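You operate a simulated robot arm through the tools that you are given. There is no shell and no other tool.

The job below is to be done with a simulated two-armed robot. You get a single attempt, and the scene is never put back.

JOB
Wax a patch on the crown of the scroll, with the wooden knob off.
Fine: unscrew the knob first and leave it in the green box; use the orange cloth and the blue tin, and put the cloth back. A coat counts when it lies all over at full strength: go over it till it gets no stronger.

It is judged by the outcome, as a careful person would: the job done as asked, and still so three seconds after it is handed in. It fails if anything else is knocked over, pushed out of place, dropped, spilled or broken. Flat cloth is picked up by pressing the open fingertips on it (5 to 10 N) and closing them slowly along it; thin cloth reads only 2 to 8 mm in the jaws.

ROBOT AND FRAMES
Two 7-joint arms with two-finger grippers on one trunk that stands fixed in place. Base frame: the origin is at the foot of the trunk, x ahead of it, y to its left, z up. Readings come in mm, degrees, newtons and seconds.
The left shoulder is at [57, 216, 1193], the right one opposite. With the tool pointing down near the work surface each hand reaches from about 100 to 800 mm from the base axis, measured 20 degrees to its own side. Payload 3.18 kg a hand.
The TCP of each hand is the grasp point between the finger pads, 30 mm short of the fingertips. In the tool frame z runs along the fingers and y along their closing line. The gripper opens to 144 mm; its body begins 103 mm behind the TCP.
Orientation is that of the tool frame in the base frame, as [roll, pitch, yaw] about the fixed x, y, z axes, in that order (R = Rz(yaw) Ry(pitch) Rx(roll)). With the fingers straight down and closing along the base's y, the tool's x points along the base's -x, its y along +y and its z along -z.

CONTROLS
- The arms move only by the tool step_arm. It takes "left_deltas", "right_deltas" or both (then of equal length, played together; a hand with none holds still); each is a list of rows, each an object (a shift or turn left out is 0, a gripper value left out holds the last) with "slide": the shift along the base's x, y, z in mm, a list of three; "rotation": the turn, a rotation vector about the base's x, y, z in degrees, a list of three; "jaw": the finger opening in mm, from 0 to 144. In form: [{"slide": [tx, ty, tz], "rotation": [wx, wy, wz], "jaw": jaw}, ...]. A call has 1 to 20 rows; each row is the pose to reach, as a shift and turn from the pose commanded when the call began. Each row takes 0.2 s and may step no farther than 50 mm and 8.6 degrees from the row before; otherwise, or with a gripper value out of range, the whole call is refused. A pose out of reach is approached as far as the arm can. The call stops where the force on the tool passes 40 N (or 10 N more than at its start, if that is more) or the arm is blocked; 0.2 s more then pass. The fingers move at their own pace (about 186.7 mm/s each) and stop on an object; they squeeze with about 21 N. The grip force told is the motor's: it shows also when the fingers shut on nothing. Time passes only in rows, and 0.2 s behind the last, so rows that repeat a pose let the fingers close. It gives the time, the measured TCP pose, the force on the tool (base axes), the opening and the grip force at its end, in the units of the frame above (readings bear some noise), with the torque about the TCP (base axes, N m) and any sound that the robot's microphone picked up, and new pictures: "show" is both (left out), scene, wrist or none (wrist: the cameras of the hands that moved).
- Cameras (640 x 400 px; columns grow to the right, rows downward): "scene" is now at [130.9, -21.1, 1394.3]; the picture's right is [-0.27, -0.96, 0.00], its down [-0.62, 0.17, -0.77] and it looks along [0.74, -0.21, -0.64] (base axes); focal length 291 px, centre (320, 200). "left" rides on the left gripper at [76, -16, -143] in its tool frame; the picture's right is [0.21, 0.98, 0.00], its down [-0.84, 0.18, -0.51] and it looks along [-0.50, 0.11, 0.86] (tool axes); focal length 218 px, centre (320, 200). "right" rides on the right gripper at [77, 16, -143] in its tool frame; the picture's right is [-0.21, 0.98, 0.00], its down [-0.84, -0.18, -0.51] and it looks along [-0.50, -0.11, 0.86] (tool axes); focal length 218 px, centre (320, 200). There is no depth. A picture from a camera that has moved, and an enlarged one, comes with that camera's place and axes in the base frame and with its lens. The place of the scene camera against the robot may be out by one fixed shift of up to 25 mm in any direction.
- lift_body(by): moves the trunk up (or, below 0, down) by that many mm; the arms and the scene camera ride with it, the base frame stays. It gives what a move gives, with no picture.
- pan_tilt(pan, tilt): turns the head with the scene camera to pan (to the left, within 80 degrees either way) and tilt (down, from -29 to 69), counted from straight ahead of the robot (the tilt from the chest, where the trunk bows). It gives what a move gives, and a new picture of the scene camera.
- inspect(camera, box): a new picture of the part [left, top, right, bottom] of that camera's present view, enlarged. The clock stands still meanwhile.
- hand_in(): hands the job in; it is judged then, once.

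Places have to be worked out from the pictures, the camera data and where the tool is seen. Open the grippers and draw the arms clear of the work before you hand the job in, unless the task says otherwise.

The tools are called after "Emit:" as name(argument=value, ...) on one line, values as JSON. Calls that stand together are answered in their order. step_arm: Moves the arms, as the interface text tells. Its arguments: {"type":"object","properties":{"left_deltas":{"type":"array"},"right_deltas":{"type":"array"},"show":{"type":"string","enum":["both","scene","wrist","none"]}},"required":[]} The other tools are called the same way: lift_body (by) moves the trunk up or down; pan_tilt (pan, tilt) turns the head that bears the scene camera; inspect (camera, box) takes an enlarged picture of a part of a camera's view; hand_in () hands the job in.

At the start:

```text
time_s: 0.0
left_ee_pos: [419.7, 10.5, 1198.1]
left_tool_rot: [-179.9, 0.0, -179.9]
left_force: [0.2, 0.0, 0.0]
left_wrist_torque: [-0.01, 0.03, 0.0]
left_gripper_width: 143.9
left_finger_force: 0.1
right_ee_pos: [437.4, -373.5, 1138.4]
right_tool_rot: [180.0, 0.0, 179.9]
right_force: [0.3, -0.3, 0.4]
right_wrist_torque: [0.0, 0.01, 0.01]
right_gripper_width: 143.9
right_finger_force: 0.1
trunk travel left (down, up): [-274.0, 96.0]
head pan, tilt (commanded): [-15.5, 39.9]
```

scene: 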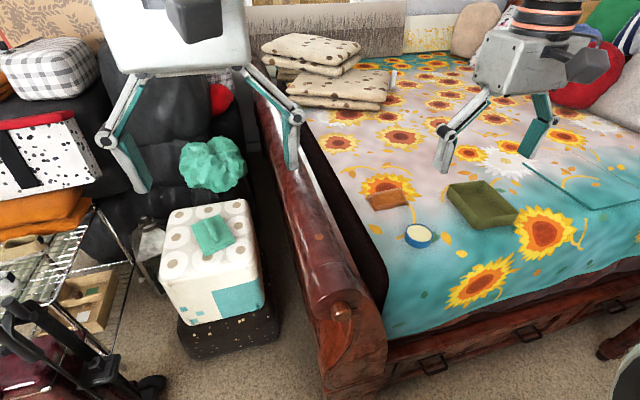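
right: 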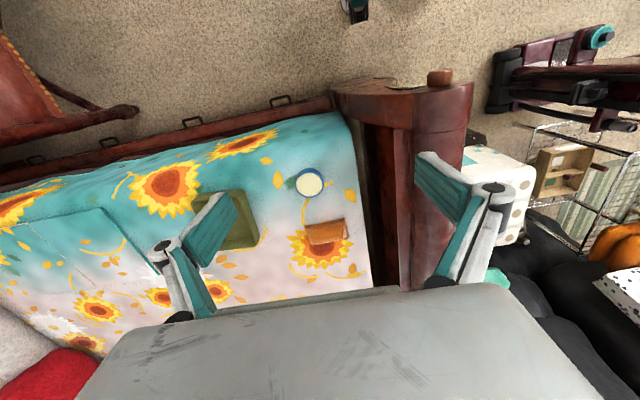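
left: 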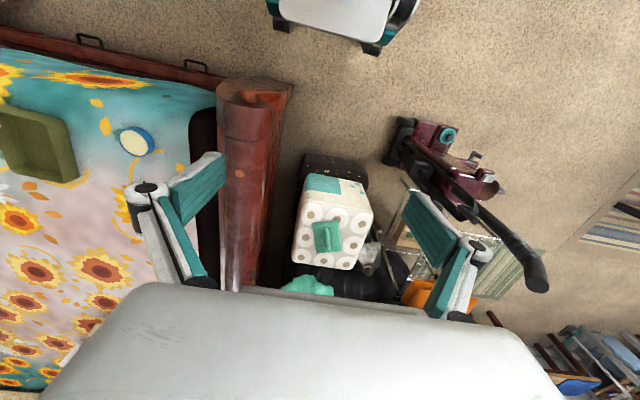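

The pictures show the bed with a scrolled footboard (a small knob on it near scene pixel (343,312)), the orange cloth, the blue tin and the green box on the bedspread. I take enlarged looks before I move anything.

Emit:
inspect(camera="scene", box=[260, 220, 420, 320])

Emit:
inspect(camera="scene", box=[340, 160, 540, 285])

Emit:
inspect(camera="right", box=[320, 60, 500, 172])

Emit:
inspect(camera="left", box=[180, 60, 320, 148])

```text
4.00 times, centred on (340, 270) of scene
camera zoom: at [130.9, -21.1, 1394.3], right [-0.27, -0.96, 0.0], down [-0.62, 0.17, -0.77], along [0.74, -0.21, -0.64], focal length 1164 px, centre (240, -80)
```

zoom: 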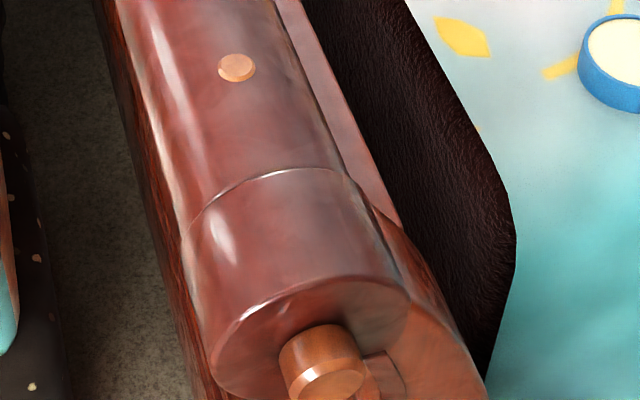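

```text
3.20 times, centred on (440, 222) of scene
camera zoom: at [130.9, -21.1, 1394.3], right [-0.27, -0.96, 0.0], down [-0.62, 0.17, -0.77], along [0.74, -0.21, -0.64], focal length 932 px, centre (-64, 128)
```

zoom: 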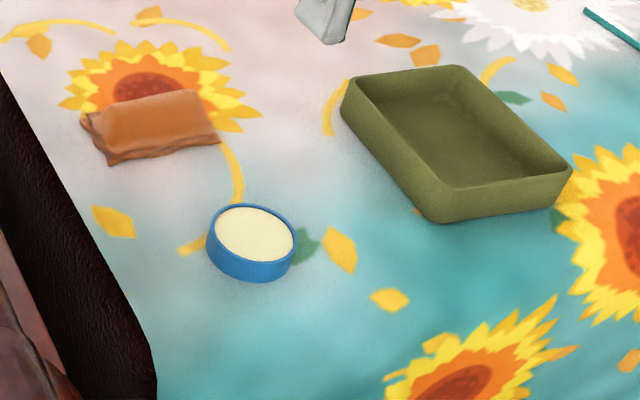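

```text
3.56 times, centred on (410, 116) of right
camera zoom: at [361.0, -358.3, 1281.2], right [0.21, 0.98, 0.0], down [0.84, -0.18, 0.51], along [0.5, -0.11, -0.86], focal length 776 px, centre (0, 499)
```

zoom: 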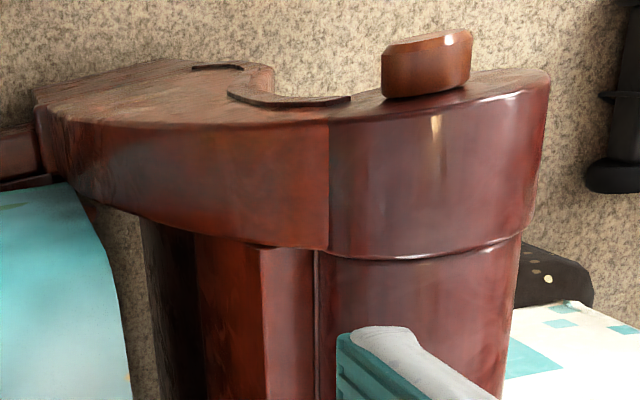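

```text
4.55 times, centred on (250, 104) of left
camera zoom: at [342.7, -6.2, 1342.6], right [-0.21, 0.98, 0.0], down [0.84, 0.18, 0.51], along [0.5, 0.11, -0.86], focal length 992 px, centre (638, 636)
```

zoom: 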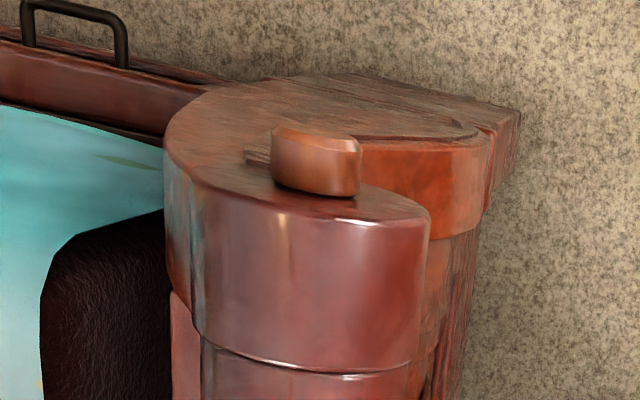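

The knob on the scroll's near end triangulates to about (422,-145,822), and there is also a small pale disc on top of the roll near x≈590. I zoom in harder on both to tell which one is the knob.

Emit:
inspect(camera="scene", box=[304, 225, 336, 245])

Emit:
inspect(camera="scene", box=[316, 292, 372, 327])

Emit:
inspect(camera="left", box=[208, 150, 272, 190])

Emit:
inspect(camera="left", box=[0, 60, 220, 200])

```text
16.00 times, centred on (320, 235) of scene
camera zoom: at [130.9, -21.1, 1394.3], right [-0.27, -0.96, 0.0], down [-0.62, 0.17, -0.77], along [0.74, -0.21, -0.64], focal length 4658 px, centre (320, -360)
```

zoom: 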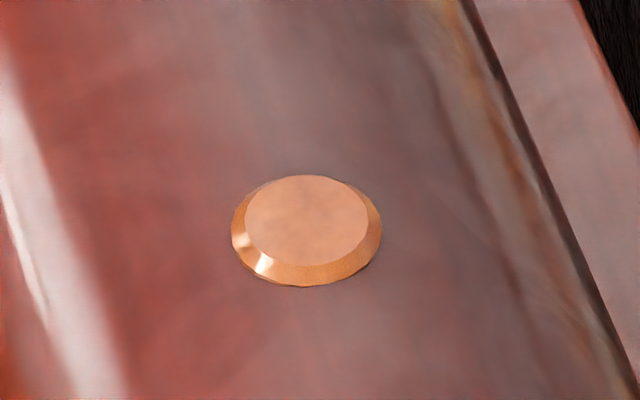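

```text
11.43 times, centred on (344, 310) of scene
camera zoom: at [130.9, -21.1, 1394.3], right [-0.27, -0.96, 0.0], down [-0.62, 0.17, -0.77], along [0.74, -0.21, -0.64], focal length 3327 px, centre (46, -1051)
```

zoom: 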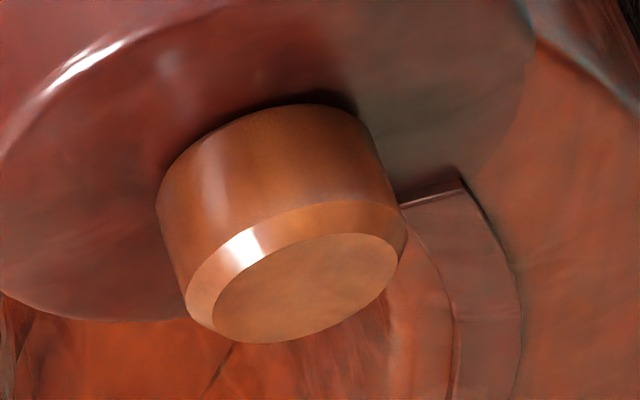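

```text
10.00 times, centred on (240, 170) of left
camera zoom: at [342.7, -6.2, 1342.6], right [-0.21, 0.98, 0.0], down [0.84, 0.18, 0.51], along [0.5, 0.11, -0.86], focal length 2183 px, centre (1120, 500)
```

zoom: 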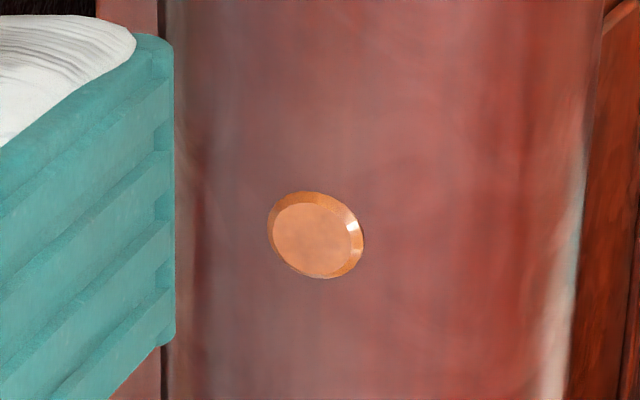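

```text
2.86 times, centred on (110, 130) of left
camera zoom: at [342.7, -6.2, 1342.6], right [-0.21, 0.98, 0.0], down [0.84, 0.18, 0.51], along [0.5, 0.11, -0.86], focal length 624 px, centre (920, 400)
```

zoom: 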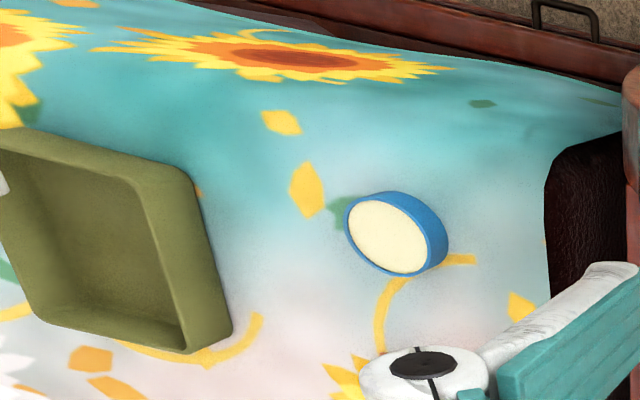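

The tin works out at about (593,-437,793), the crown disc at (582,-143,879), and the scene camera is out by about (-12,+10). I move the left hand aside and bring the right hand above the crown, so its wrist camera gets a close look at the disc and the surface.

Emit:
step_arm(left_deltas=[{"slide": [-5, 30, 0]}, {"slide": [-10, 60, 0]}, {"slide": [-15, 90, 0]}, {"slide": [-20, 120, 0]}, {"slide": [-25, 150, 0]}, {"slide": [-30, 180, 0]}, {"slide": [-35, 210, 0]}, {"slide": [-40, 230, 0]}], right_deltas=[{"slide": [10, 25, -15]}, {"slide": [25, 50, -30]}, {"slide": [40, 75, -50]}, {"slide": [55, 100, -65]}, {"slide": [70, 125, -85]}, {"slide": [85, 150, -105]}, {"slide": [100, 175, -120]}, {"slide": [113, 203, -138]}], show="both")

```text
time_s: 1.8
left_ee_pos: [377.1, 241.8, 1199.3]
left_tool_rot: [-179.9, 0.0, -179.8]
left_force: [-0.3, -0.2, 0.0]
left_wrist_torque: [0.0, -0.01, -0.01]
left_gripper_width: 144.3
left_finger_force: 0.2
right_ee_pos: [541.0, -183.7, 1005.3]
right_tool_rot: [179.9, 0.2, 179.8]
right_force: [0.0, 0.4, 0.6]
right_wrist_torque: [-0.01, 0.0, -0.02]
right_gripper_width: 144.1
right_finger_force: 0.0
right hand out of reach, approached as far as the arm can: row 8
trunk travel left (down, up): [-274.0, 96.0]
head pan, tilt (commanded): [-15.5, 39.9]
camera scene: at [130.1, -21.1, 1394.4], right [-0.27, -0.96, 0.0], down [-0.62, 0.17, -0.77], along [0.74, -0.21, -0.64], focal length 291 px, centre (320, 200)
camera right: at [464.1, -168.8, 1147.3], right [0.21, 0.98, 0.0], down [0.84, -0.18, 0.51], along [0.5, -0.11, -0.86], focal length 218 px, centre (320, 200)
camera left: at [300.9, 225.0, 1343.6], right [-0.21, 0.98, 0.0], down [0.84, 0.18, 0.51], along [0.5, 0.11, -0.86], focal length 218 px, centre (320, 200)
```

scene: 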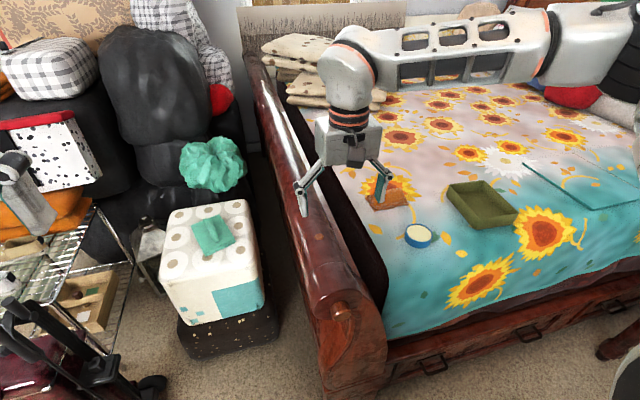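
right: 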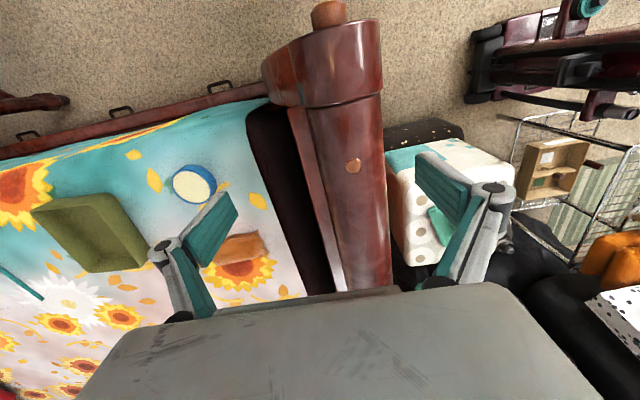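
left: 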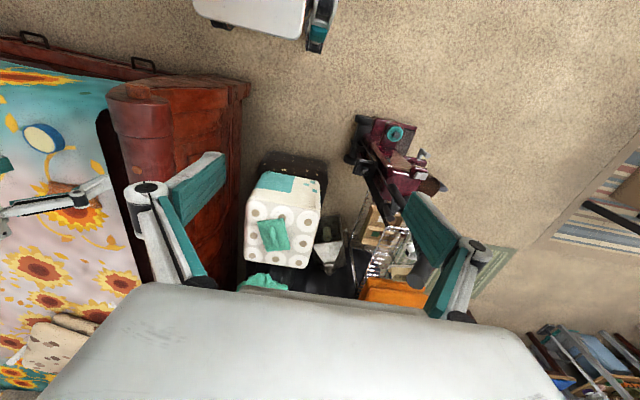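

The right hand stopped at (541,-184,1005), a little short at the last row. I enlarge its view of the disc, the roll and the knob.

Emit:
inspect(camera="right", box=[312, 135, 392, 185])

Emit:
inspect(camera="right", box=[250, 0, 410, 100])

Emit:
inspect(camera="right", box=[280, 100, 440, 290])

Emit:
inspect(camera="right", box=[20, 140, 280, 300])

```text
8.00 times, centred on (352, 160) of right
camera zoom: at [464.1, -168.8, 1147.3], right [0.21, 0.98, 0.0], down [0.84, -0.18, 0.51], along [0.5, -0.11, -0.86], focal length 1746 px, centre (64, 520)
```

zoom: 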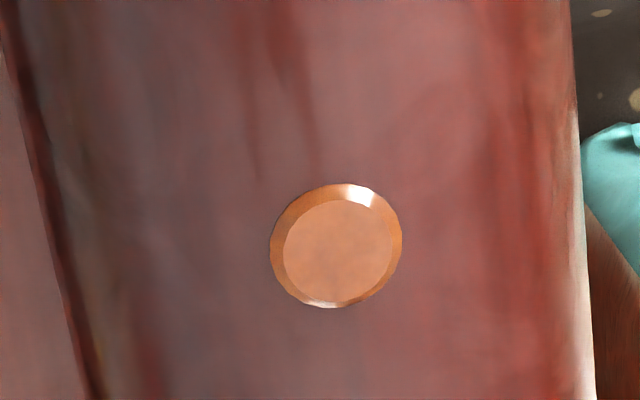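

```text
4.00 times, centred on (330, 50) of right
camera zoom: at [464.1, -168.8, 1147.3], right [0.21, 0.98, 0.0], down [0.84, -0.18, 0.51], along [0.5, -0.11, -0.86], focal length 873 px, centre (280, 800)
```

zoom: 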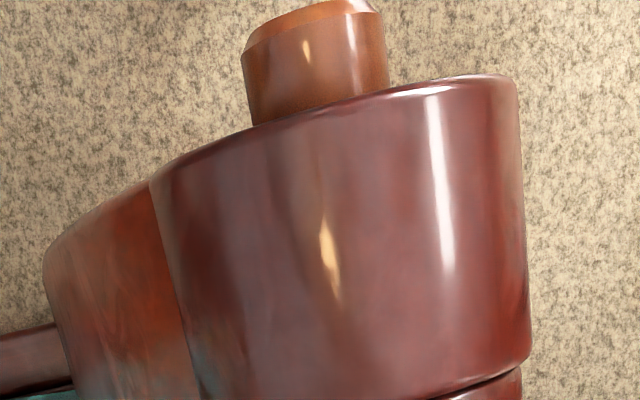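

```text
2.11 times, centred on (360, 195) of right
camera zoom: at [464.1, -168.8, 1147.3], right [0.21, 0.98, 0.0], down [0.84, -0.18, 0.51], along [0.5, -0.11, -0.86], focal length 460 px, centre (236, 210)
```

zoom: 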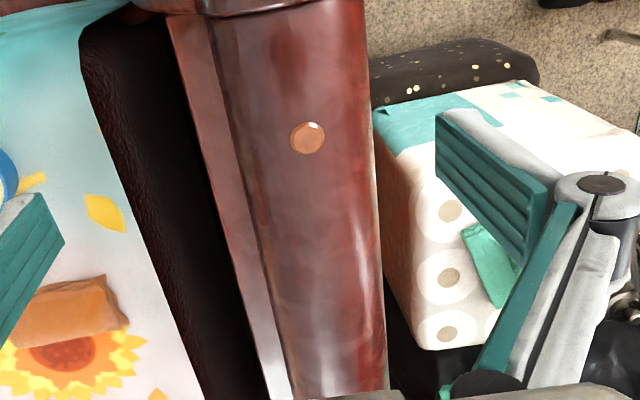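

```text
2.46 times, centred on (150, 220) of right
camera zoom: at [464.1, -168.8, 1147.3], right [0.21, 0.98, 0.0], down [0.84, -0.18, 0.51], along [0.5, -0.11, -0.86], focal length 537 px, centre (738, 151)
```

zoom: 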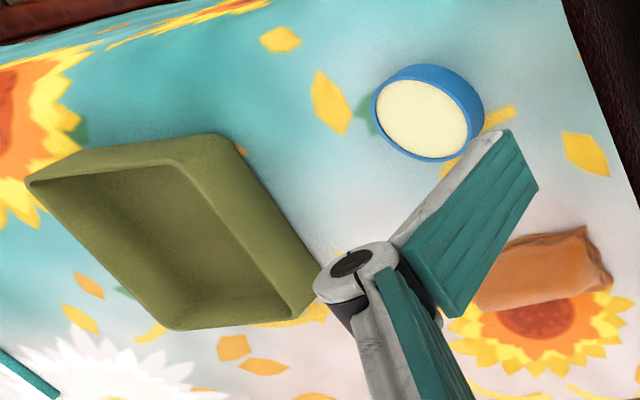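

The end knob (about 44 mm across) stands proud and can be gripped, while the crown disc is a 22 mm button almost flush with the wood, so I take the end knob as "the wooden knob". I test how the right hand reaches lower over the crown, since its last row came up short.

Emit:
step_arm(right_deltas=[{"slide": [0, 5, -15]}, {"slide": [5, 10, -30]}, {"slide": [10, 15, -45]}], show="wrist")

Emit:
pan_tilt(pan=-15, tilt=48)

```text
time_s: 2.6
left_ee_pos: [377.4, 241.5, 1198.8]
left_tool_rot: [-179.8, 0.0, -179.8]
left_force: [0.9, -0.8, -0.7]
left_wrist_torque: [0.01, 0.04, -0.03]
left_gripper_width: 144.0
left_finger_force: 0.0
right_ee_pos: [538.7, -189.5, 968.5]
right_tool_rot: [179.9, 0.1, 179.9]
right_force: [0.7, 1.1, 0.2]
right_wrist_torque: [0.02, -0.02, 0.04]
right_gripper_width: 143.9
right_finger_force: 0.0
right hand out of reach, approached as far as the arm can: row 1, 2, 3
trunk travel left (down, up): [-274.0, 96.0]
head pan, tilt (commanded): [-15.5, 39.9]
camera right: at [461.9, -175.4, 1110.6], right [0.21, 0.98, 0.0], down [0.84, -0.18, 0.51], along [0.5, -0.11, -0.86], focal length 218 px, centre (320, 200)
```

right: 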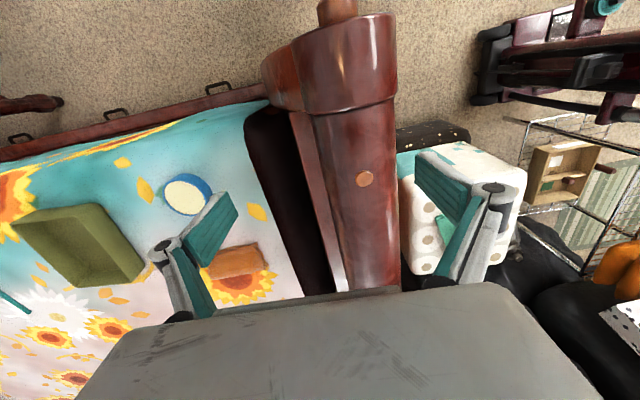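

```text
time_s: 3.3
left_ee_pos: [378.6, 242.1, 1199.6]
left_tool_rot: [-179.9, 0.0, -180.0]
left_force: [-0.4, 0.2, -0.6]
left_wrist_torque: [-0.02, 0.05, -0.03]
left_gripper_width: 144.0
left_finger_force: 0.1
right_ee_pos: [538.8, -190.0, 968.1]
right_tool_rot: [179.9, 0.1, 180.0]
right_force: [-0.3, 0.3, -0.5]
right_wrist_torque: [0.03, 0.0, -0.01]
right_gripper_width: 143.9
right_finger_force: 0.1
trunk travel left (down, up): [-274.0, 96.0]
head pan, tilt (commanded): [-15.0, 48.0]
camera scene: at [125.1, -18.7, 1382.7], right [-0.26, -0.97, 0.0], down [-0.72, 0.19, -0.67], along [0.65, -0.17, -0.74], focal length 291 px, centre (320, 200)
```

scene: 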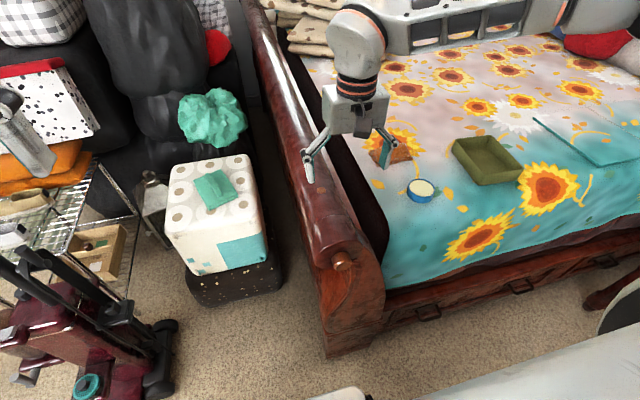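

The right hand runs against a joint limit toward +y: it sits at y=-190 instead of about -160. I turn the tool's yaw to see whether that frees the reach.

Emit:
step_arm(right_deltas=[{"rotation": [0, 0, 8]}, {"rotation": [0, 0, 16]}, {"rotation": [0, 0, 24]}, {"rotation": [0, 0, 32]}, {"rotation": [0, 0, 40]}], show="scene")

```text
time_s: 4.5
left_ee_pos: [378.9, 241.0, 1200.7]
left_tool_rot: [180.0, 0.0, -179.8]
left_force: [-0.7, 0.5, 0.5]
left_wrist_torque: [0.01, 0.01, -0.02]
left_gripper_width: 144.0
left_finger_force: 0.1
right_ee_pos: [496.7, -181.5, 950.0]
right_tool_rot: [-179.5, 0.9, -140.9]
right_force: [0.6, -0.3, 0.2]
right_wrist_torque: [-0.02, -0.02, 0.01]
right_gripper_width: 144.1
right_finger_force: 0.0
right hand out of reach, approached as far as the arm can: row 4, 5
trunk travel left (down, up): [-274.0, 96.0]
head pan, tilt (commanded): [-15.0, 48.0]
camera scene: at [125.0, -18.6, 1382.8], right [-0.26, -0.97, 0.0], down [-0.72, 0.19, -0.67], along [0.65, -0.17, -0.74], focal length 291 px, centre (320, 200)
```

scene: 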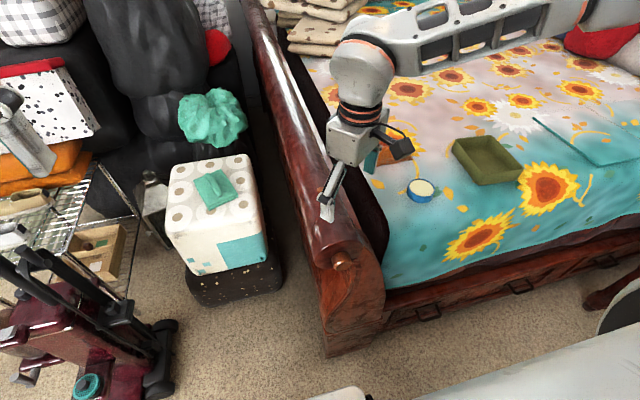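

With the yaw turned by 8 to 24 degrees the pose was reachable; beyond that it was not. I go back to about +16 degrees to see where the hand settles.

Emit:
step_arm(right_deltas=[{"rotation": [0, 0, -8]}, {"rotation": [0, 0, -16]}, {"rotation": [0, 0, -22]}], show="none")

```text
time_s: 5.3
left_ee_pos: [377.8, 241.1, 1197.9]
left_tool_rot: [-180.0, 0.0, -179.9]
left_force: [0.1, -0.6, 1.2]
left_wrist_torque: [-0.03, 0.0, -0.02]
left_gripper_width: 144.1
left_finger_force: 0.1
right_ee_pos: [497.4, -179.7, 951.8]
right_tool_rot: [-180.0, 0.1, -162.2]
right_force: [0.5, 0.3, -0.4]
right_wrist_torque: [0.02, -0.03, -0.01]
right_gripper_width: 144.2
right_finger_force: 0.0
trunk travel left (down, up): [-274.0, 96.0]
head pan, tilt (commanded): [-15.0, 48.0]
```

The hand is now at (497,-180,952) with yaw -162°, so the commanded pose follows what was reached. I probe how far it goes toward +y at this yaw.

Emit:
step_arm(right_deltas=[{"slide": [0, 15, 0]}, {"slide": [0, 30, 0]}, {"slide": [0, 45, 0]}, {"slide": [0, 60, 0]}], show="none")

```text
time_s: 6.3
left_ee_pos: [377.3, 241.2, 1198.7]
left_tool_rot: [-179.9, -0.1, -179.9]
left_force: [-0.1, 0.8, -0.1]
left_wrist_torque: [0.0, 0.02, 0.01]
left_gripper_width: 143.9
left_finger_force: 0.1
right_ee_pos: [480.8, -162.0, 964.1]
right_tool_rot: [179.9, 0.1, -162.1]
right_force: [0.1, 0.2, -0.4]
right_wrist_torque: [0.01, -0.02, 0.04]
right_gripper_width: 143.9
right_finger_force: 0.1
right hand out of reach, approached as far as the arm can: row 1, 2, 3, 4
trunk travel left (down, up): [-274.0, 96.0]
head pan, tilt (commanded): [-15.0, 48.0]
```

Still limited near y≈-162, so the limit comes from the elbow-out arm shape. I back off a little and try a very different yaw (turning -90°), to see which yaw gives more room toward the roll.

Emit:
step_arm(right_deltas=[{"slide": [0, -30, 10]}, {"slide": [0, -60, 20], "rotation": [0, 0, -8]}, {"slide": [0, -60, 20], "rotation": [0, 0, -16]}, {"slide": [0, -60, 20], "rotation": [0, 0, -24]}, {"slide": [0, -60, 20], "rotation": [0, 0, -32]}, {"slide": [0, -60, 20], "rotation": [0, 0, -40]}, {"slide": [0, -60, 20], "rotation": [0, 0, -48]}, {"slide": [0, -60, 20], "rotation": [0, 0, -56]}, {"slide": [0, -60, 20], "rotation": [0, 0, -64]}, {"slide": [0, -60, 20], "rotation": [0, 0, -72]}, {"slide": [0, -60, 20], "rotation": [0, 0, -80]}, {"slide": [0, -60, 20], "rotation": [0, 0, -88]}, {"slide": [0, -60, 20], "rotation": [0, 0, -96]}, {"slide": [0, -60, 20], "rotation": [0, 0, -104]}], show="scene")

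```text
time_s: 9.3
left_ee_pos: [378.4, 242.8, 1199.8]
left_tool_rot: [-179.9, 0.1, -179.9]
left_force: [-0.4, -0.1, -0.5]
left_wrist_torque: [0.0, 0.01, 0.0]
left_gripper_width: 144.0
left_finger_force: 0.1
right_ee_pos: [478.9, -222.2, 983.2]
right_tool_rot: [-180.0, 0.0, 93.8]
right_force: [-0.2, 1.0, -0.3]
right_wrist_torque: [-0.03, -0.02, 0.01]
right_gripper_width: 144.3
right_finger_force: 0.1
trunk travel left (down, up): [-274.0, 96.0]
head pan, tilt (commanded): [-15.0, 48.0]
camera scene: at [125.1, -18.6, 1382.7], right [-0.26, -0.97, 0.0], down [-0.72, 0.19, -0.67], along [0.65, -0.17, -0.74], focal length 291 px, centre (320, 200)
```

scene: 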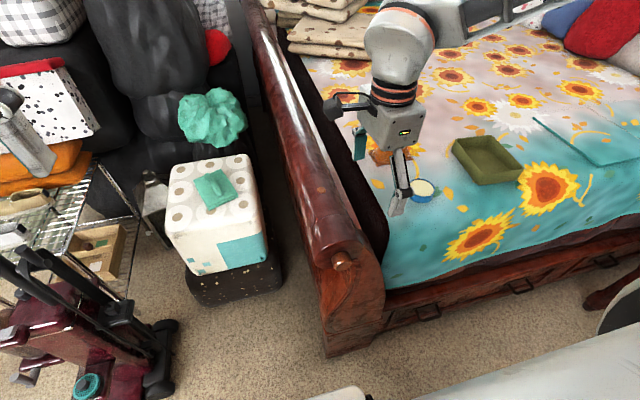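

Yaw 94° is fine at (479,-222,983). I probe toward +y again from here.

Emit:
step_arm(right_deltas=[{"slide": [10, 20, 0]}, {"slide": [20, 40, 0]}, {"slide": [30, 60, 0]}, {"slide": [40, 80, 0]}, {"slide": [50, 90, 0]}], show="scene")

```text
time_s: 10.5
left_ee_pos: [377.8, 242.5, 1198.3]
left_tool_rot: [-179.9, 0.0, -180.0]
left_force: [0.2, 0.9, -0.9]
left_wrist_torque: [0.02, 0.01, -0.02]
left_gripper_width: 143.9
left_finger_force: 0.1
right_ee_pos: [510.5, -167.8, 990.6]
right_tool_rot: [179.9, 0.0, 93.9]
right_force: [-0.4, 0.7, 0.7]
right_wrist_torque: [-0.02, 0.01, 0.01]
right_gripper_width: 143.7
right_finger_force: 0.1
right hand out of reach, approached as far as the arm can: row 3, 4, 5
trunk travel left (down, up): [-274.0, 96.0]
head pan, tilt (commanded): [-15.0, 48.0]
camera scene: at [125.2, -18.6, 1382.7], right [-0.26, -0.97, 0.0], down [-0.72, 0.19, -0.67], along [0.65, -0.17, -0.74], focal length 291 px, centre (320, 200)
```

scene: 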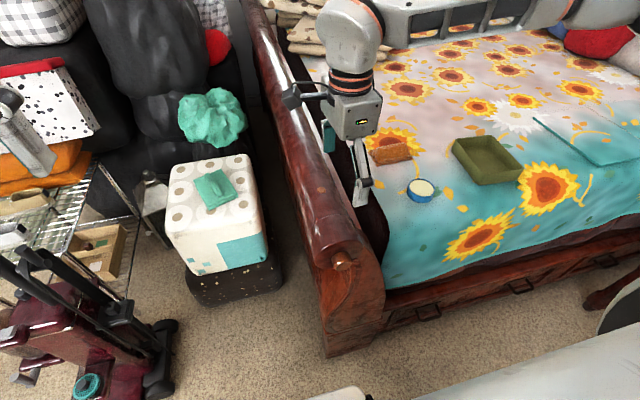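

The limit is the same at any yaw and loosens with height (the left hand started at y=10 when high up), so lowering the trunk should help. I first raise the right hand and draw it back clear of the roll.

Emit:
step_arm(right_deltas=[{"slide": [-10, -25, 30]}, {"slide": [-20, -50, 60]}, {"slide": [-30, -75, 90]}, {"slide": [-40, -90, 120]}, {"slide": [-50, -100, 150]}, {"slide": [-60, -110, 180]}, {"slide": [-60, -110, 210]}], show="none")

```text
time_s: 12.1
left_ee_pos: [377.2, 242.2, 1198.6]
left_tool_rot: [-179.9, -0.1, -179.9]
left_force: [-0.1, -0.8, 0.7]
left_wrist_torque: [0.01, 0.0, 0.03]
left_gripper_width: 144.2
left_finger_force: 0.2
right_ee_pos: [448.4, -277.3, 1202.2]
right_tool_rot: [-179.9, 0.0, 93.8]
right_force: [-0.5, 1.0, 0.7]
right_wrist_torque: [0.0, 0.0, 0.0]
right_gripper_width: 144.3
right_finger_force: 0.0
trunk travel left (down, up): [-274.0, 96.0]
head pan, tilt (commanded): [-15.0, 48.0]
```

Both hands are high and clear now (right at z=1202, left at z=1199). I lower the trunk by 160 mm.

Emit:
lift_body(by=-160)

```text
time_s: 13.9
left_ee_pos: [378.5, 241.5, 1039.0]
left_tool_rot: [-179.8, 0.1, -179.9]
left_force: [-0.5, -0.5, 0.8]
left_wrist_torque: [0.0, -0.02, -0.01]
left_gripper_width: 143.8
left_finger_force: 0.1
right_ee_pos: [447.7, -278.6, 1042.5]
right_tool_rot: [179.7, 0.0, 93.9]
right_force: [0.6, 0.0, 0.4]
right_wrist_torque: [-0.03, -0.01, 0.0]
right_gripper_width: 143.9
right_finger_force: 0.0
trunk travel left (down, up): [-114.0, 256.0]
head pan, tilt (commanded): [-15.0, 48.0]
```

The trunk is down 160 mm with both hands clear. I probe with the right hand toward a point above the crown disc, (580,-143,990).

Emit:
step_arm(right_deltas=[{"slide": [20, 20, -8]}, {"slide": [40, 40, -16]}, {"slide": [60, 60, -24]}, {"slide": [80, 80, -32]}, {"slide": [100, 100, -40]}, {"slide": [120, 120, -48]}, {"slide": [132, 135, -52]}], show="scene")

```text
time_s: 15.5
left_ee_pos: [377.6, 242.5, 1039.5]
left_tool_rot: [-179.9, 0.1, -179.9]
left_force: [0.6, 0.2, 0.2]
left_wrist_torque: [-0.04, -0.02, 0.01]
left_gripper_width: 143.8
left_finger_force: 0.1
right_ee_pos: [571.7, -166.7, 995.9]
right_tool_rot: [179.8, -0.1, 93.7]
right_force: [-0.6, -0.8, 1.3]
right_wrist_torque: [-0.06, -0.08, 0.0]
right_gripper_width: 144.0
right_finger_force: 0.0
right hand out of reach, approached as far as the arm can: row 6, 7
trunk travel left (down, up): [-114.0, 256.0]
head pan, tilt (commanded): [-15.0, 48.0]
camera scene: at [255.6, -18.0, 1208.2], right [-0.26, -0.97, 0.0], down [-0.72, 0.19, -0.67], along [0.65, -0.17, -0.74], focal length 291 px, centre (320, 200)
```

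scene: 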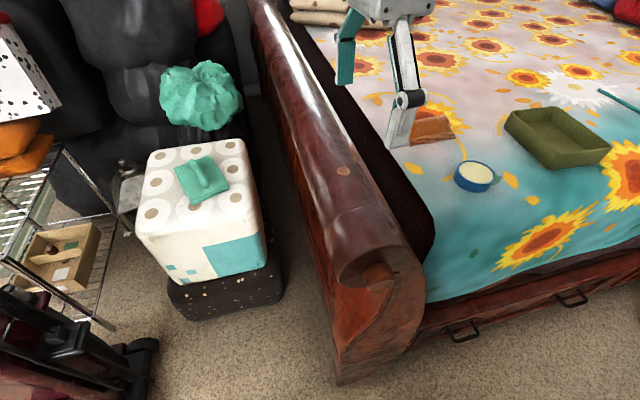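

The scene camera also came forward, so the trunk bows as it sinks; the reach now is (572,-167,996), which is better. I test tilting the fingers toward +y (wrist leaning back to -y) while moving on to y≈-140.

Emit:
step_arm(right_deltas=[{"rotation": [8, 0, 0]}, {"slide": [2, 5, -4], "rotation": [16, 0, 0]}, {"slide": [4, 15, -8], "rotation": [24, 0, 0]}, {"slide": [8, 25, -12], "rotation": [30, 0, 0]}], show="both")

```text
time_s: 16.5
left_ee_pos: [379.2, 240.2, 1039.5]
left_tool_rot: [-179.9, -0.1, -179.9]
left_force: [0.4, -0.2, 0.5]
left_wrist_torque: [0.01, 0.03, 0.01]
left_gripper_width: 143.9
left_finger_force: 0.0
right_ee_pos: [580.1, -140.2, 981.0]
right_tool_rot: [177.7, -30.1, 94.5]
right_force: [-0.7, 0.6, -0.1]
right_wrist_torque: [0.03, 0.0, -0.02]
right_gripper_width: 144.1
right_finger_force: 0.1
trunk travel left (down, up): [-114.0, 256.0]
head pan, tilt (commanded): [-15.0, 48.0]
camera scene: at [257.2, -18.9, 1207.4], right [-0.26, -0.97, 0.0], down [-0.72, 0.19, -0.67], along [0.65, -0.17, -0.74], focal length 291 px, centre (320, 200)
camera right: at [590.7, -146.6, 1142.6], right [0.99, -0.12, -0.07], down [-0.12, -0.99, 0.01], along [-0.07, 0.0, -1.0], focal length 218 px, centre (320, 200)
```

scene: 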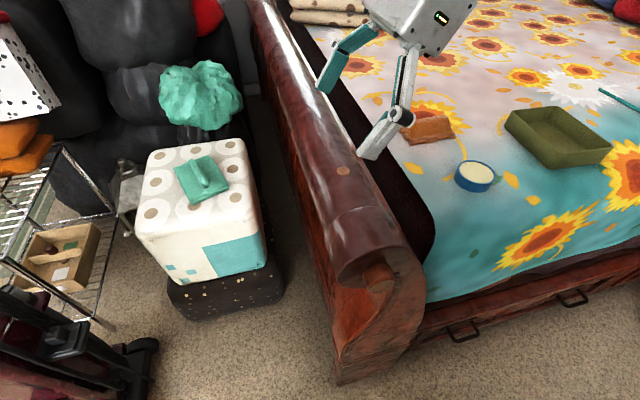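
right: 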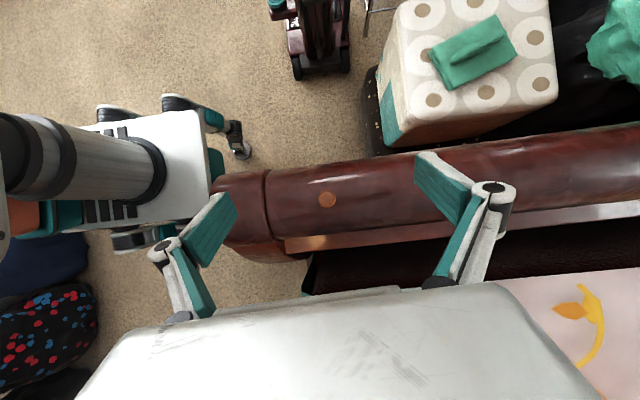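

Tilting works: the hand is at (580,-140,981) in reach, with the wrist camera straight above the roll. I enlarge this overhead view to look for marks on the crown and measure the roll's edges.

Emit:
inspect(camera="right", box=[200, 130, 440, 280])

Emit:
inspect(camera="right", box=[295, 180, 359, 220])

Emit:
inspect(camera="scene", box=[240, 0, 440, 125])

Emit:
inspect(camera="scene", box=[320, 200, 448, 280])

```text
2.67 times, centred on (320, 205) of right
camera zoom: at [590.7, -146.6, 1142.6], right [0.99, -0.12, -0.07], down [-0.12, -0.99, 0.01], along [-0.07, 0.0, -1.0], focal length 582 px, centre (320, 187)
```

zoom: 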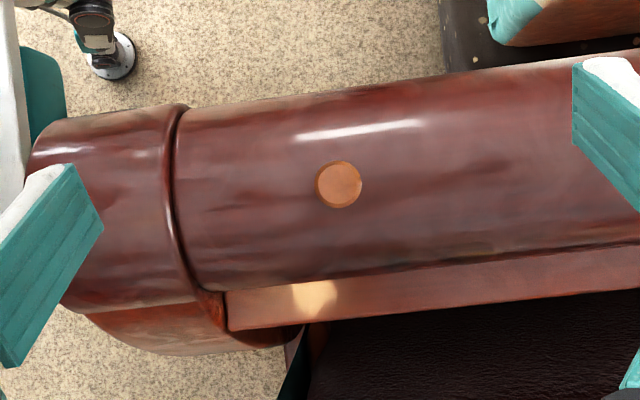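

```text
10.00 times, centred on (327, 200) of right
camera zoom: at [590.7, -146.6, 1142.6], right [0.99, -0.12, -0.07], down [-0.12, -0.99, 0.01], along [-0.07, 0.0, -1.0], focal length 2183 px, centre (250, 200)
```

zoom: 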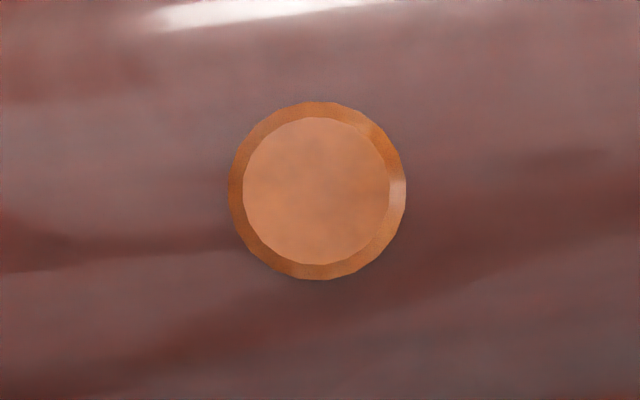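

```text
3.20 times, centred on (340, 62) of scene
camera zoom: at [257.2, -18.9, 1207.4], right [-0.26, -0.97, 0.0], down [-0.72, 0.19, -0.67], along [0.65, -0.17, -0.74], focal length 932 px, centre (256, 640)
```

zoom: 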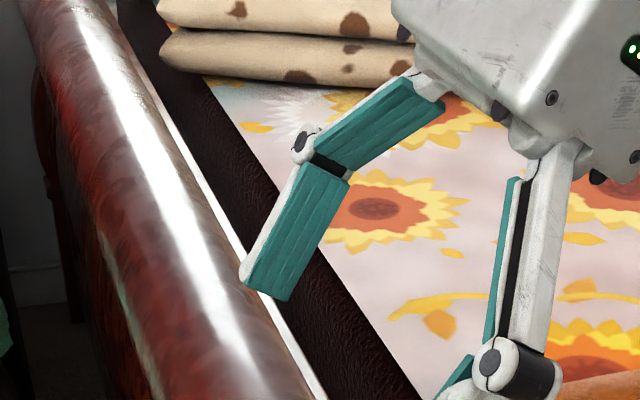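

```text
5.00 times, centred on (384, 240) of scene
camera zoom: at [257.2, -18.9, 1207.4], right [-0.26, -0.97, 0.0], down [-0.72, 0.19, -0.67], along [0.65, -0.17, -0.74], focal length 1456 px, centre (0, 0)
```

zoom: 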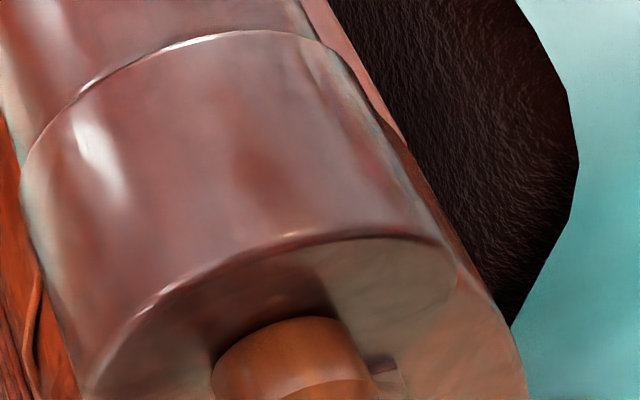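

The roll runs along x with its axis near y=-146, z≈822, and its crown is at about z=874. The knob (axis along x, pointing at the robot) needs the fingers pointing +x, which needs room near the body. So I untilt, draw back and raise the trunk again.

Emit:
step_arm(right_deltas=[{"slide": [-5, -20, 20], "rotation": [-8, 0, 0]}, {"slide": [-15, -50, 40], "rotation": [-16, 0, 0]}, {"slide": [-40, -80, 60], "rotation": [-24, 0, 0]}, {"slide": [-70, -100, 75], "rotation": [-30, 0, 0]}, {"slide": [-110, -120, 80], "rotation": [-30, 0, 0]}, {"slide": [-150, -135, 80], "rotation": [-30, 0, 0]}, {"slide": [-190, -150, 80], "rotation": [-30, 0, 0]}], show="none")

Emit:
lift_body(by=200)

```text
time_s: 18.1
left_ee_pos: [378.2, 240.0, 1039.1]
left_tool_rot: [-179.9, 0.0, -179.9]
left_force: [0.1, -0.4, 0.1]
left_wrist_torque: [0.01, -0.04, 0.0]
left_gripper_width: 144.4
left_finger_force: 0.1
right_ee_pos: [389.0, -290.0, 1064.9]
right_tool_rot: [179.9, 0.0, 93.9]
right_force: [-0.2, 0.0, 0.8]
right_wrist_torque: [-0.03, -0.03, 0.03]
right_gripper_width: 143.9
right_finger_force: 0.1
trunk travel left (down, up): [-114.0, 256.0]
head pan, tilt (commanded): [-15.0, 48.0]
```

```text
time_s: 20.3
left_ee_pos: [380.0, 241.0, 1238.1]
left_tool_rot: [-179.9, -0.1, -179.9]
left_force: [0.4, -0.2, 0.4]
left_wrist_torque: [-0.01, 0.03, 0.04]
left_gripper_width: 144.1
left_finger_force: 0.1
right_ee_pos: [391.0, -291.4, 1262.6]
right_tool_rot: [-180.0, 0.0, 93.9]
right_force: [0.5, -0.5, 0.2]
right_wrist_torque: [-0.02, 0.03, 0.0]
right_gripper_width: 143.9
right_finger_force: 0.0
trunk travel left (down, up): [-314.0, 56.0]
head pan, tilt (commanded): [-15.0, 48.0]
```

The trunk is at +40 and the right hand at (391,-291,1263), pointing down. I turn it to point along +x while lowering it to about z=1010, well in front of the roll's end.

Emit:
step_arm(right_deltas=[{"slide": [0, 0, -25], "rotation": [0, -8.2, 0]}, {"slide": [0, 5, -50], "rotation": [0, -16.4, 0]}, {"slide": [0, 10, -75], "rotation": [0, -24.6, 0]}, {"slide": [0, 15, -100], "rotation": [0, -32.8, 0]}, {"slide": [0, 20, -125], "rotation": [0, -41, 0]}, {"slide": [0, 25, -150], "rotation": [0, -49.2, 0]}, {"slide": [0, 30, -175], "rotation": [0, -57.4, 0]}, {"slide": [0, 35, -200], "rotation": [0, -65.6, 0]}, {"slide": [0, 40, -225], "rotation": [0, -73.8, 0]}, {"slide": [0, 40, -240], "rotation": [0, -82, 0]}, {"slide": [0, 40, -250], "rotation": [0, -90, 0]}], show="both")

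```text
time_s: 22.7
left_ee_pos: [379.4, 241.7, 1238.3]
left_tool_rot: [-179.9, 0.1, -179.9]
left_force: [0.0, -0.4, -0.3]
left_wrist_torque: [-0.01, 0.02, 0.0]
left_gripper_width: 143.8
left_finger_force: 0.0
right_ee_pos: [541.2, -212.6, 1289.4]
right_tool_rot: [101.7, 4.0, 89.7]
right_force: [-0.4, 0.4, -1.0]
right_wrist_torque: [0.01, 0.04, -0.01]
right_gripper_width: 143.8
right_finger_force: 0.0
right hand out of reach, approached as far as the arm can: row 4, 5, 6, 7, 8, 9, 10, 11
trunk travel left (down, up): [-314.0, 56.0]
head pan, tilt (commanded): [-15.0, 48.0]
camera scene: at [115.3, -18.1, 1423.7], right [-0.26, -0.97, 0.0], down [-0.72, 0.19, -0.67], along [0.65, -0.17, -0.74], focal length 291 px, centre (320, 200)
camera right: at [404.7, -133.4, 1328.5], right [0.2, -0.14, 0.97], down [-0.54, -0.84, -0.01], along [0.82, -0.52, -0.24], focal length 218 px, centre (320, 200)
```

scene: 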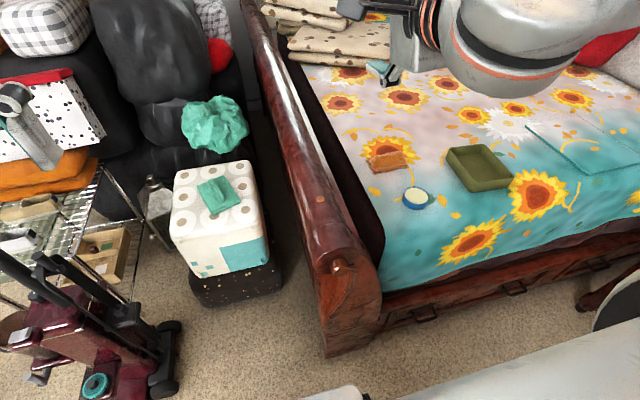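
right: 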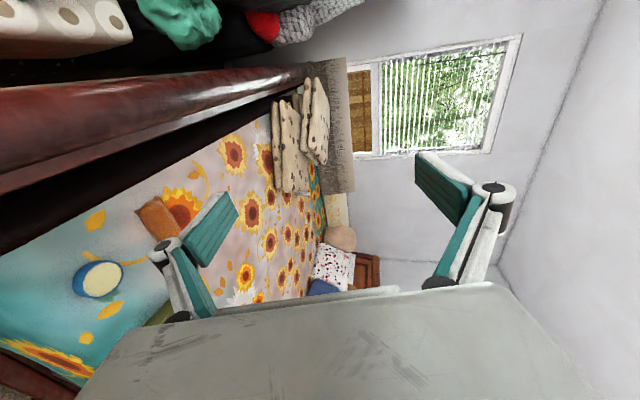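

The arm was blocked by joint limits from row 4 and ended at (541,-213,1289), pointing roughly along +x. From here I probe how far it can come down and back while still pointing forward.

Emit:
step_arm(right_deltas=[{"slide": [0, -30, -30]}, {"slide": [0, -60, -60]}, {"slide": [0, -90, -90]}, {"slide": [0, -90, -130]}, {"slide": [0, -90, -170]}, {"slide": [0, -90, -210]}], show="scene")

```text
time_s: 24.3
left_ee_pos: [381.2, 242.9, 1237.3]
left_tool_rot: [-179.9, -0.1, -180.0]
left_force: [1.2, 0.9, 0.1]
left_wrist_torque: [-0.13, 0.1, -0.01]
left_gripper_width: 144.0
left_finger_force: 0.1
right_ee_pos: [536.2, -409.0, 1281.9]
right_tool_rot: [96.7, 4.0, 92.5]
right_force: [-0.1, 0.4, -0.1]
right_wrist_torque: [0.0, 0.01, -0.05]
right_gripper_width: 143.9
right_finger_force: 0.0
right hand out of reach, approached as far as the arm can: row 1, 2, 3, 4, 5, 6
trunk travel left (down, up): [-314.0, 56.0]
head pan, tilt (commanded): [-15.0, 48.0]
stopped in row 6 (right hand): the arm was blocked; the commanded pose is now the measured one
camera scene: at [118.2, -16.0, 1423.5], right [-0.26, -0.97, 0.0], down [-0.72, 0.19, -0.67], along [0.64, -0.18, -0.74], focal length 291 px, centre (320, 200)
```

scene: 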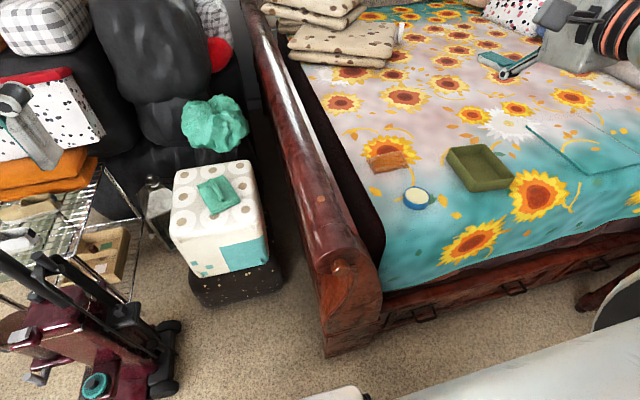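

The arm reported being blocked, so pointing straight forward is a poor posture for it. I turn the hand back to pointing down, moving away, and will grip the knob from above instead.

Emit:
step_arm(right_deltas=[{"slide": [5, 0, 5], "rotation": [0, 8.3, 0]}, {"slide": [5, 0, 5], "rotation": [0, 16.6, 0]}, {"slide": [5, 5, 0], "rotation": [0, 24.9, 0]}, {"slide": [5, 5, -10], "rotation": [0, 33.2, 0]}, {"slide": [0, 10, -20], "rotation": [0, 41.5, 0]}, {"slide": [0, 20, -30], "rotation": [0, 49.8, 0]}, {"slide": [-10, 30, -40], "rotation": [0, 58.1, 0]}, {"slide": [-20, 40, -50], "rotation": [0, 66.4, 0]}, {"slide": [-30, 50, -60], "rotation": [0, 74.7, 0]}, {"slide": [-40, 60, -70], "rotation": [0, 83, 0]}], show="scene")

```text
time_s: 26.5
left_ee_pos: [380.1, 241.2, 1237.4]
left_tool_rot: [-179.9, 0.0, 180.0]
left_force: [0.1, 0.2, 0.1]
left_wrist_torque: [-0.04, 0.01, -0.05]
left_gripper_width: 143.9
left_finger_force: 0.1
right_ee_pos: [496.0, -350.2, 1210.3]
right_tool_rot: [179.8, -2.0, 94.0]
right_force: [0.7, -0.1, -0.1]
right_wrist_torque: [0.0, 0.02, 0.02]
right_gripper_width: 144.0
right_finger_force: 0.0
trunk travel left (down, up): [-314.0, 56.0]
head pan, tilt (commanded): [-15.0, 48.0]
camera scene: at [116.5, -17.7, 1423.6], right [-0.26, -0.97, 0.0], down [-0.72, 0.19, -0.67], along [0.65, -0.17, -0.74], focal length 291 px, centre (320, 200)
```

scene: 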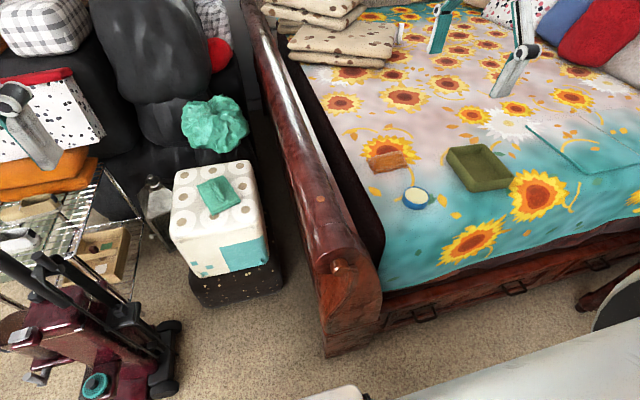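

The hand is back to pointing down at (496,-350,1210). Next I turn the jaws to close along y (yaw 180) and move to a place front-right of the knob, still high.

Emit:
step_arm(right_deltas=[{"slide": [-8, 5, -15], "rotation": [0, 0, 8], "jaw": 80}, {"slide": [-16, 10, -30], "rotation": [0, 0, 16]}, {"slide": [-24, 15, -45], "rotation": [0, 0, 24]}, {"slide": [-32, 20, -60], "rotation": [0, 0, 32]}, {"slide": [-40, 25, -75], "rotation": [0, 0, 40]}, {"slide": [-48, 30, -90], "rotation": [0, 0, 48]}, {"slide": [-56, 35, -105], "rotation": [0, 0, 56]}, {"slide": [-64, 40, -120], "rotation": [0, 0, 64]}, {"slide": [-72, 45, -135], "rotation": [0, 0, 72]}, {"slide": [-80, 50, -150], "rotation": [0, 0, 80]}, {"slide": [-84, 50, -165], "rotation": [0, 0, 86]}], show="both")

```text
time_s: 28.9
left_ee_pos: [378.7, 241.1, 1238.1]
left_tool_rot: [-179.9, -0.1, 180.0]
left_force: [-0.5, -0.4, -0.5]
left_wrist_torque: [-0.01, -0.01, -0.02]
left_gripper_width: 144.1
left_finger_force: 0.1
right_ee_pos: [409.0, -301.3, 1047.4]
right_tool_rot: [179.5, -2.1, -180.0]
right_force: [0.7, 0.1, 0.4]
right_wrist_torque: [-0.01, 0.03, 0.05]
right_gripper_width: 80.0
right_finger_force: 0.1
trunk travel left (down, up): [-314.0, 56.0]
head pan, tilt (commanded): [-15.0, 48.0]
camera scene: at [115.5, -18.9, 1423.7], right [-0.26, -0.97, 0.0], down [-0.72, 0.19, -0.67], along [0.65, -0.17, -0.74], focal length 291 px, centre (320, 200)
camera right: at [337.1, -287.8, 1191.9], right [0.21, 0.98, 0.0], down [0.86, -0.18, 0.48], along [0.47, -0.1, -0.88], focal length 218 px, centre (320, 200)
```

scene: 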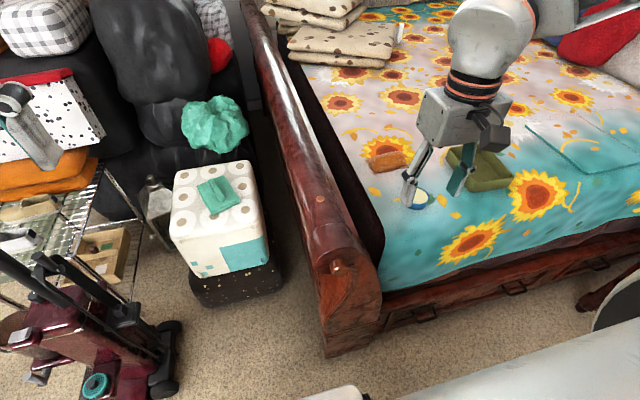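
right: 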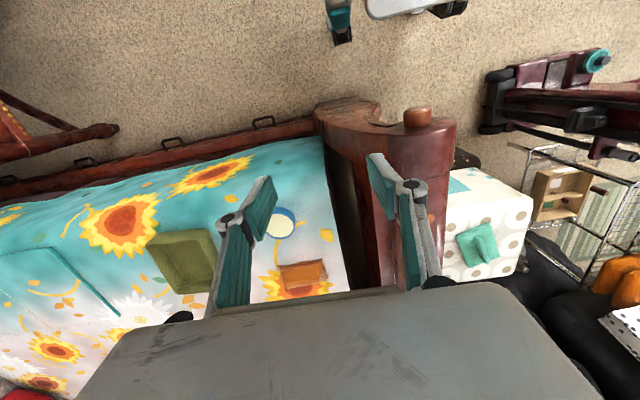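

The jaws now close along y at 80 mm opening, and the wrist camera sees the knob well. I enlarge the knob to refine its position and size.

Emit:
inspect(camera="right", box=[300, 80, 480, 192])

Emit:
inspect(camera="scene", box=[290, 230, 402, 300])

```text
3.56 times, centred on (390, 136) of right
camera zoom: at [337.1, -287.8, 1191.9], right [0.21, 0.98, 0.0], down [0.86, -0.18, 0.48], along [0.47, -0.1, -0.88], focal length 776 px, centre (71, 428)
```

zoom: 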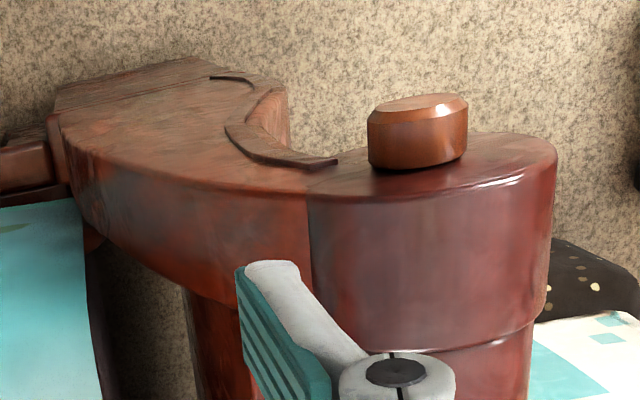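

```text
5.71 times, centred on (346, 265) of scene
camera zoom: at [115.5, -18.9, 1423.7], right [-0.26, -0.97, 0.0], down [-0.72, 0.19, -0.67], along [0.65, -0.17, -0.74], focal length 1663 px, centre (171, -171)
```

zoom: 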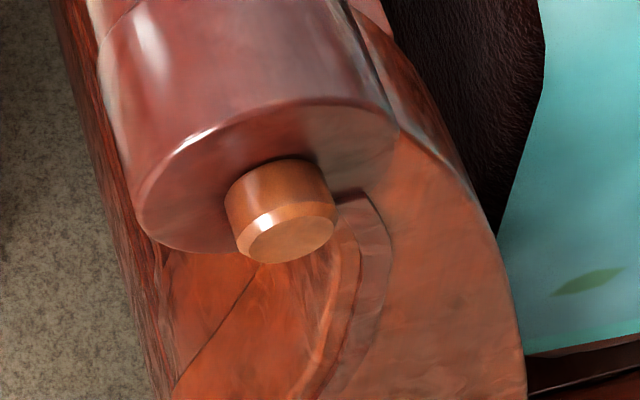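

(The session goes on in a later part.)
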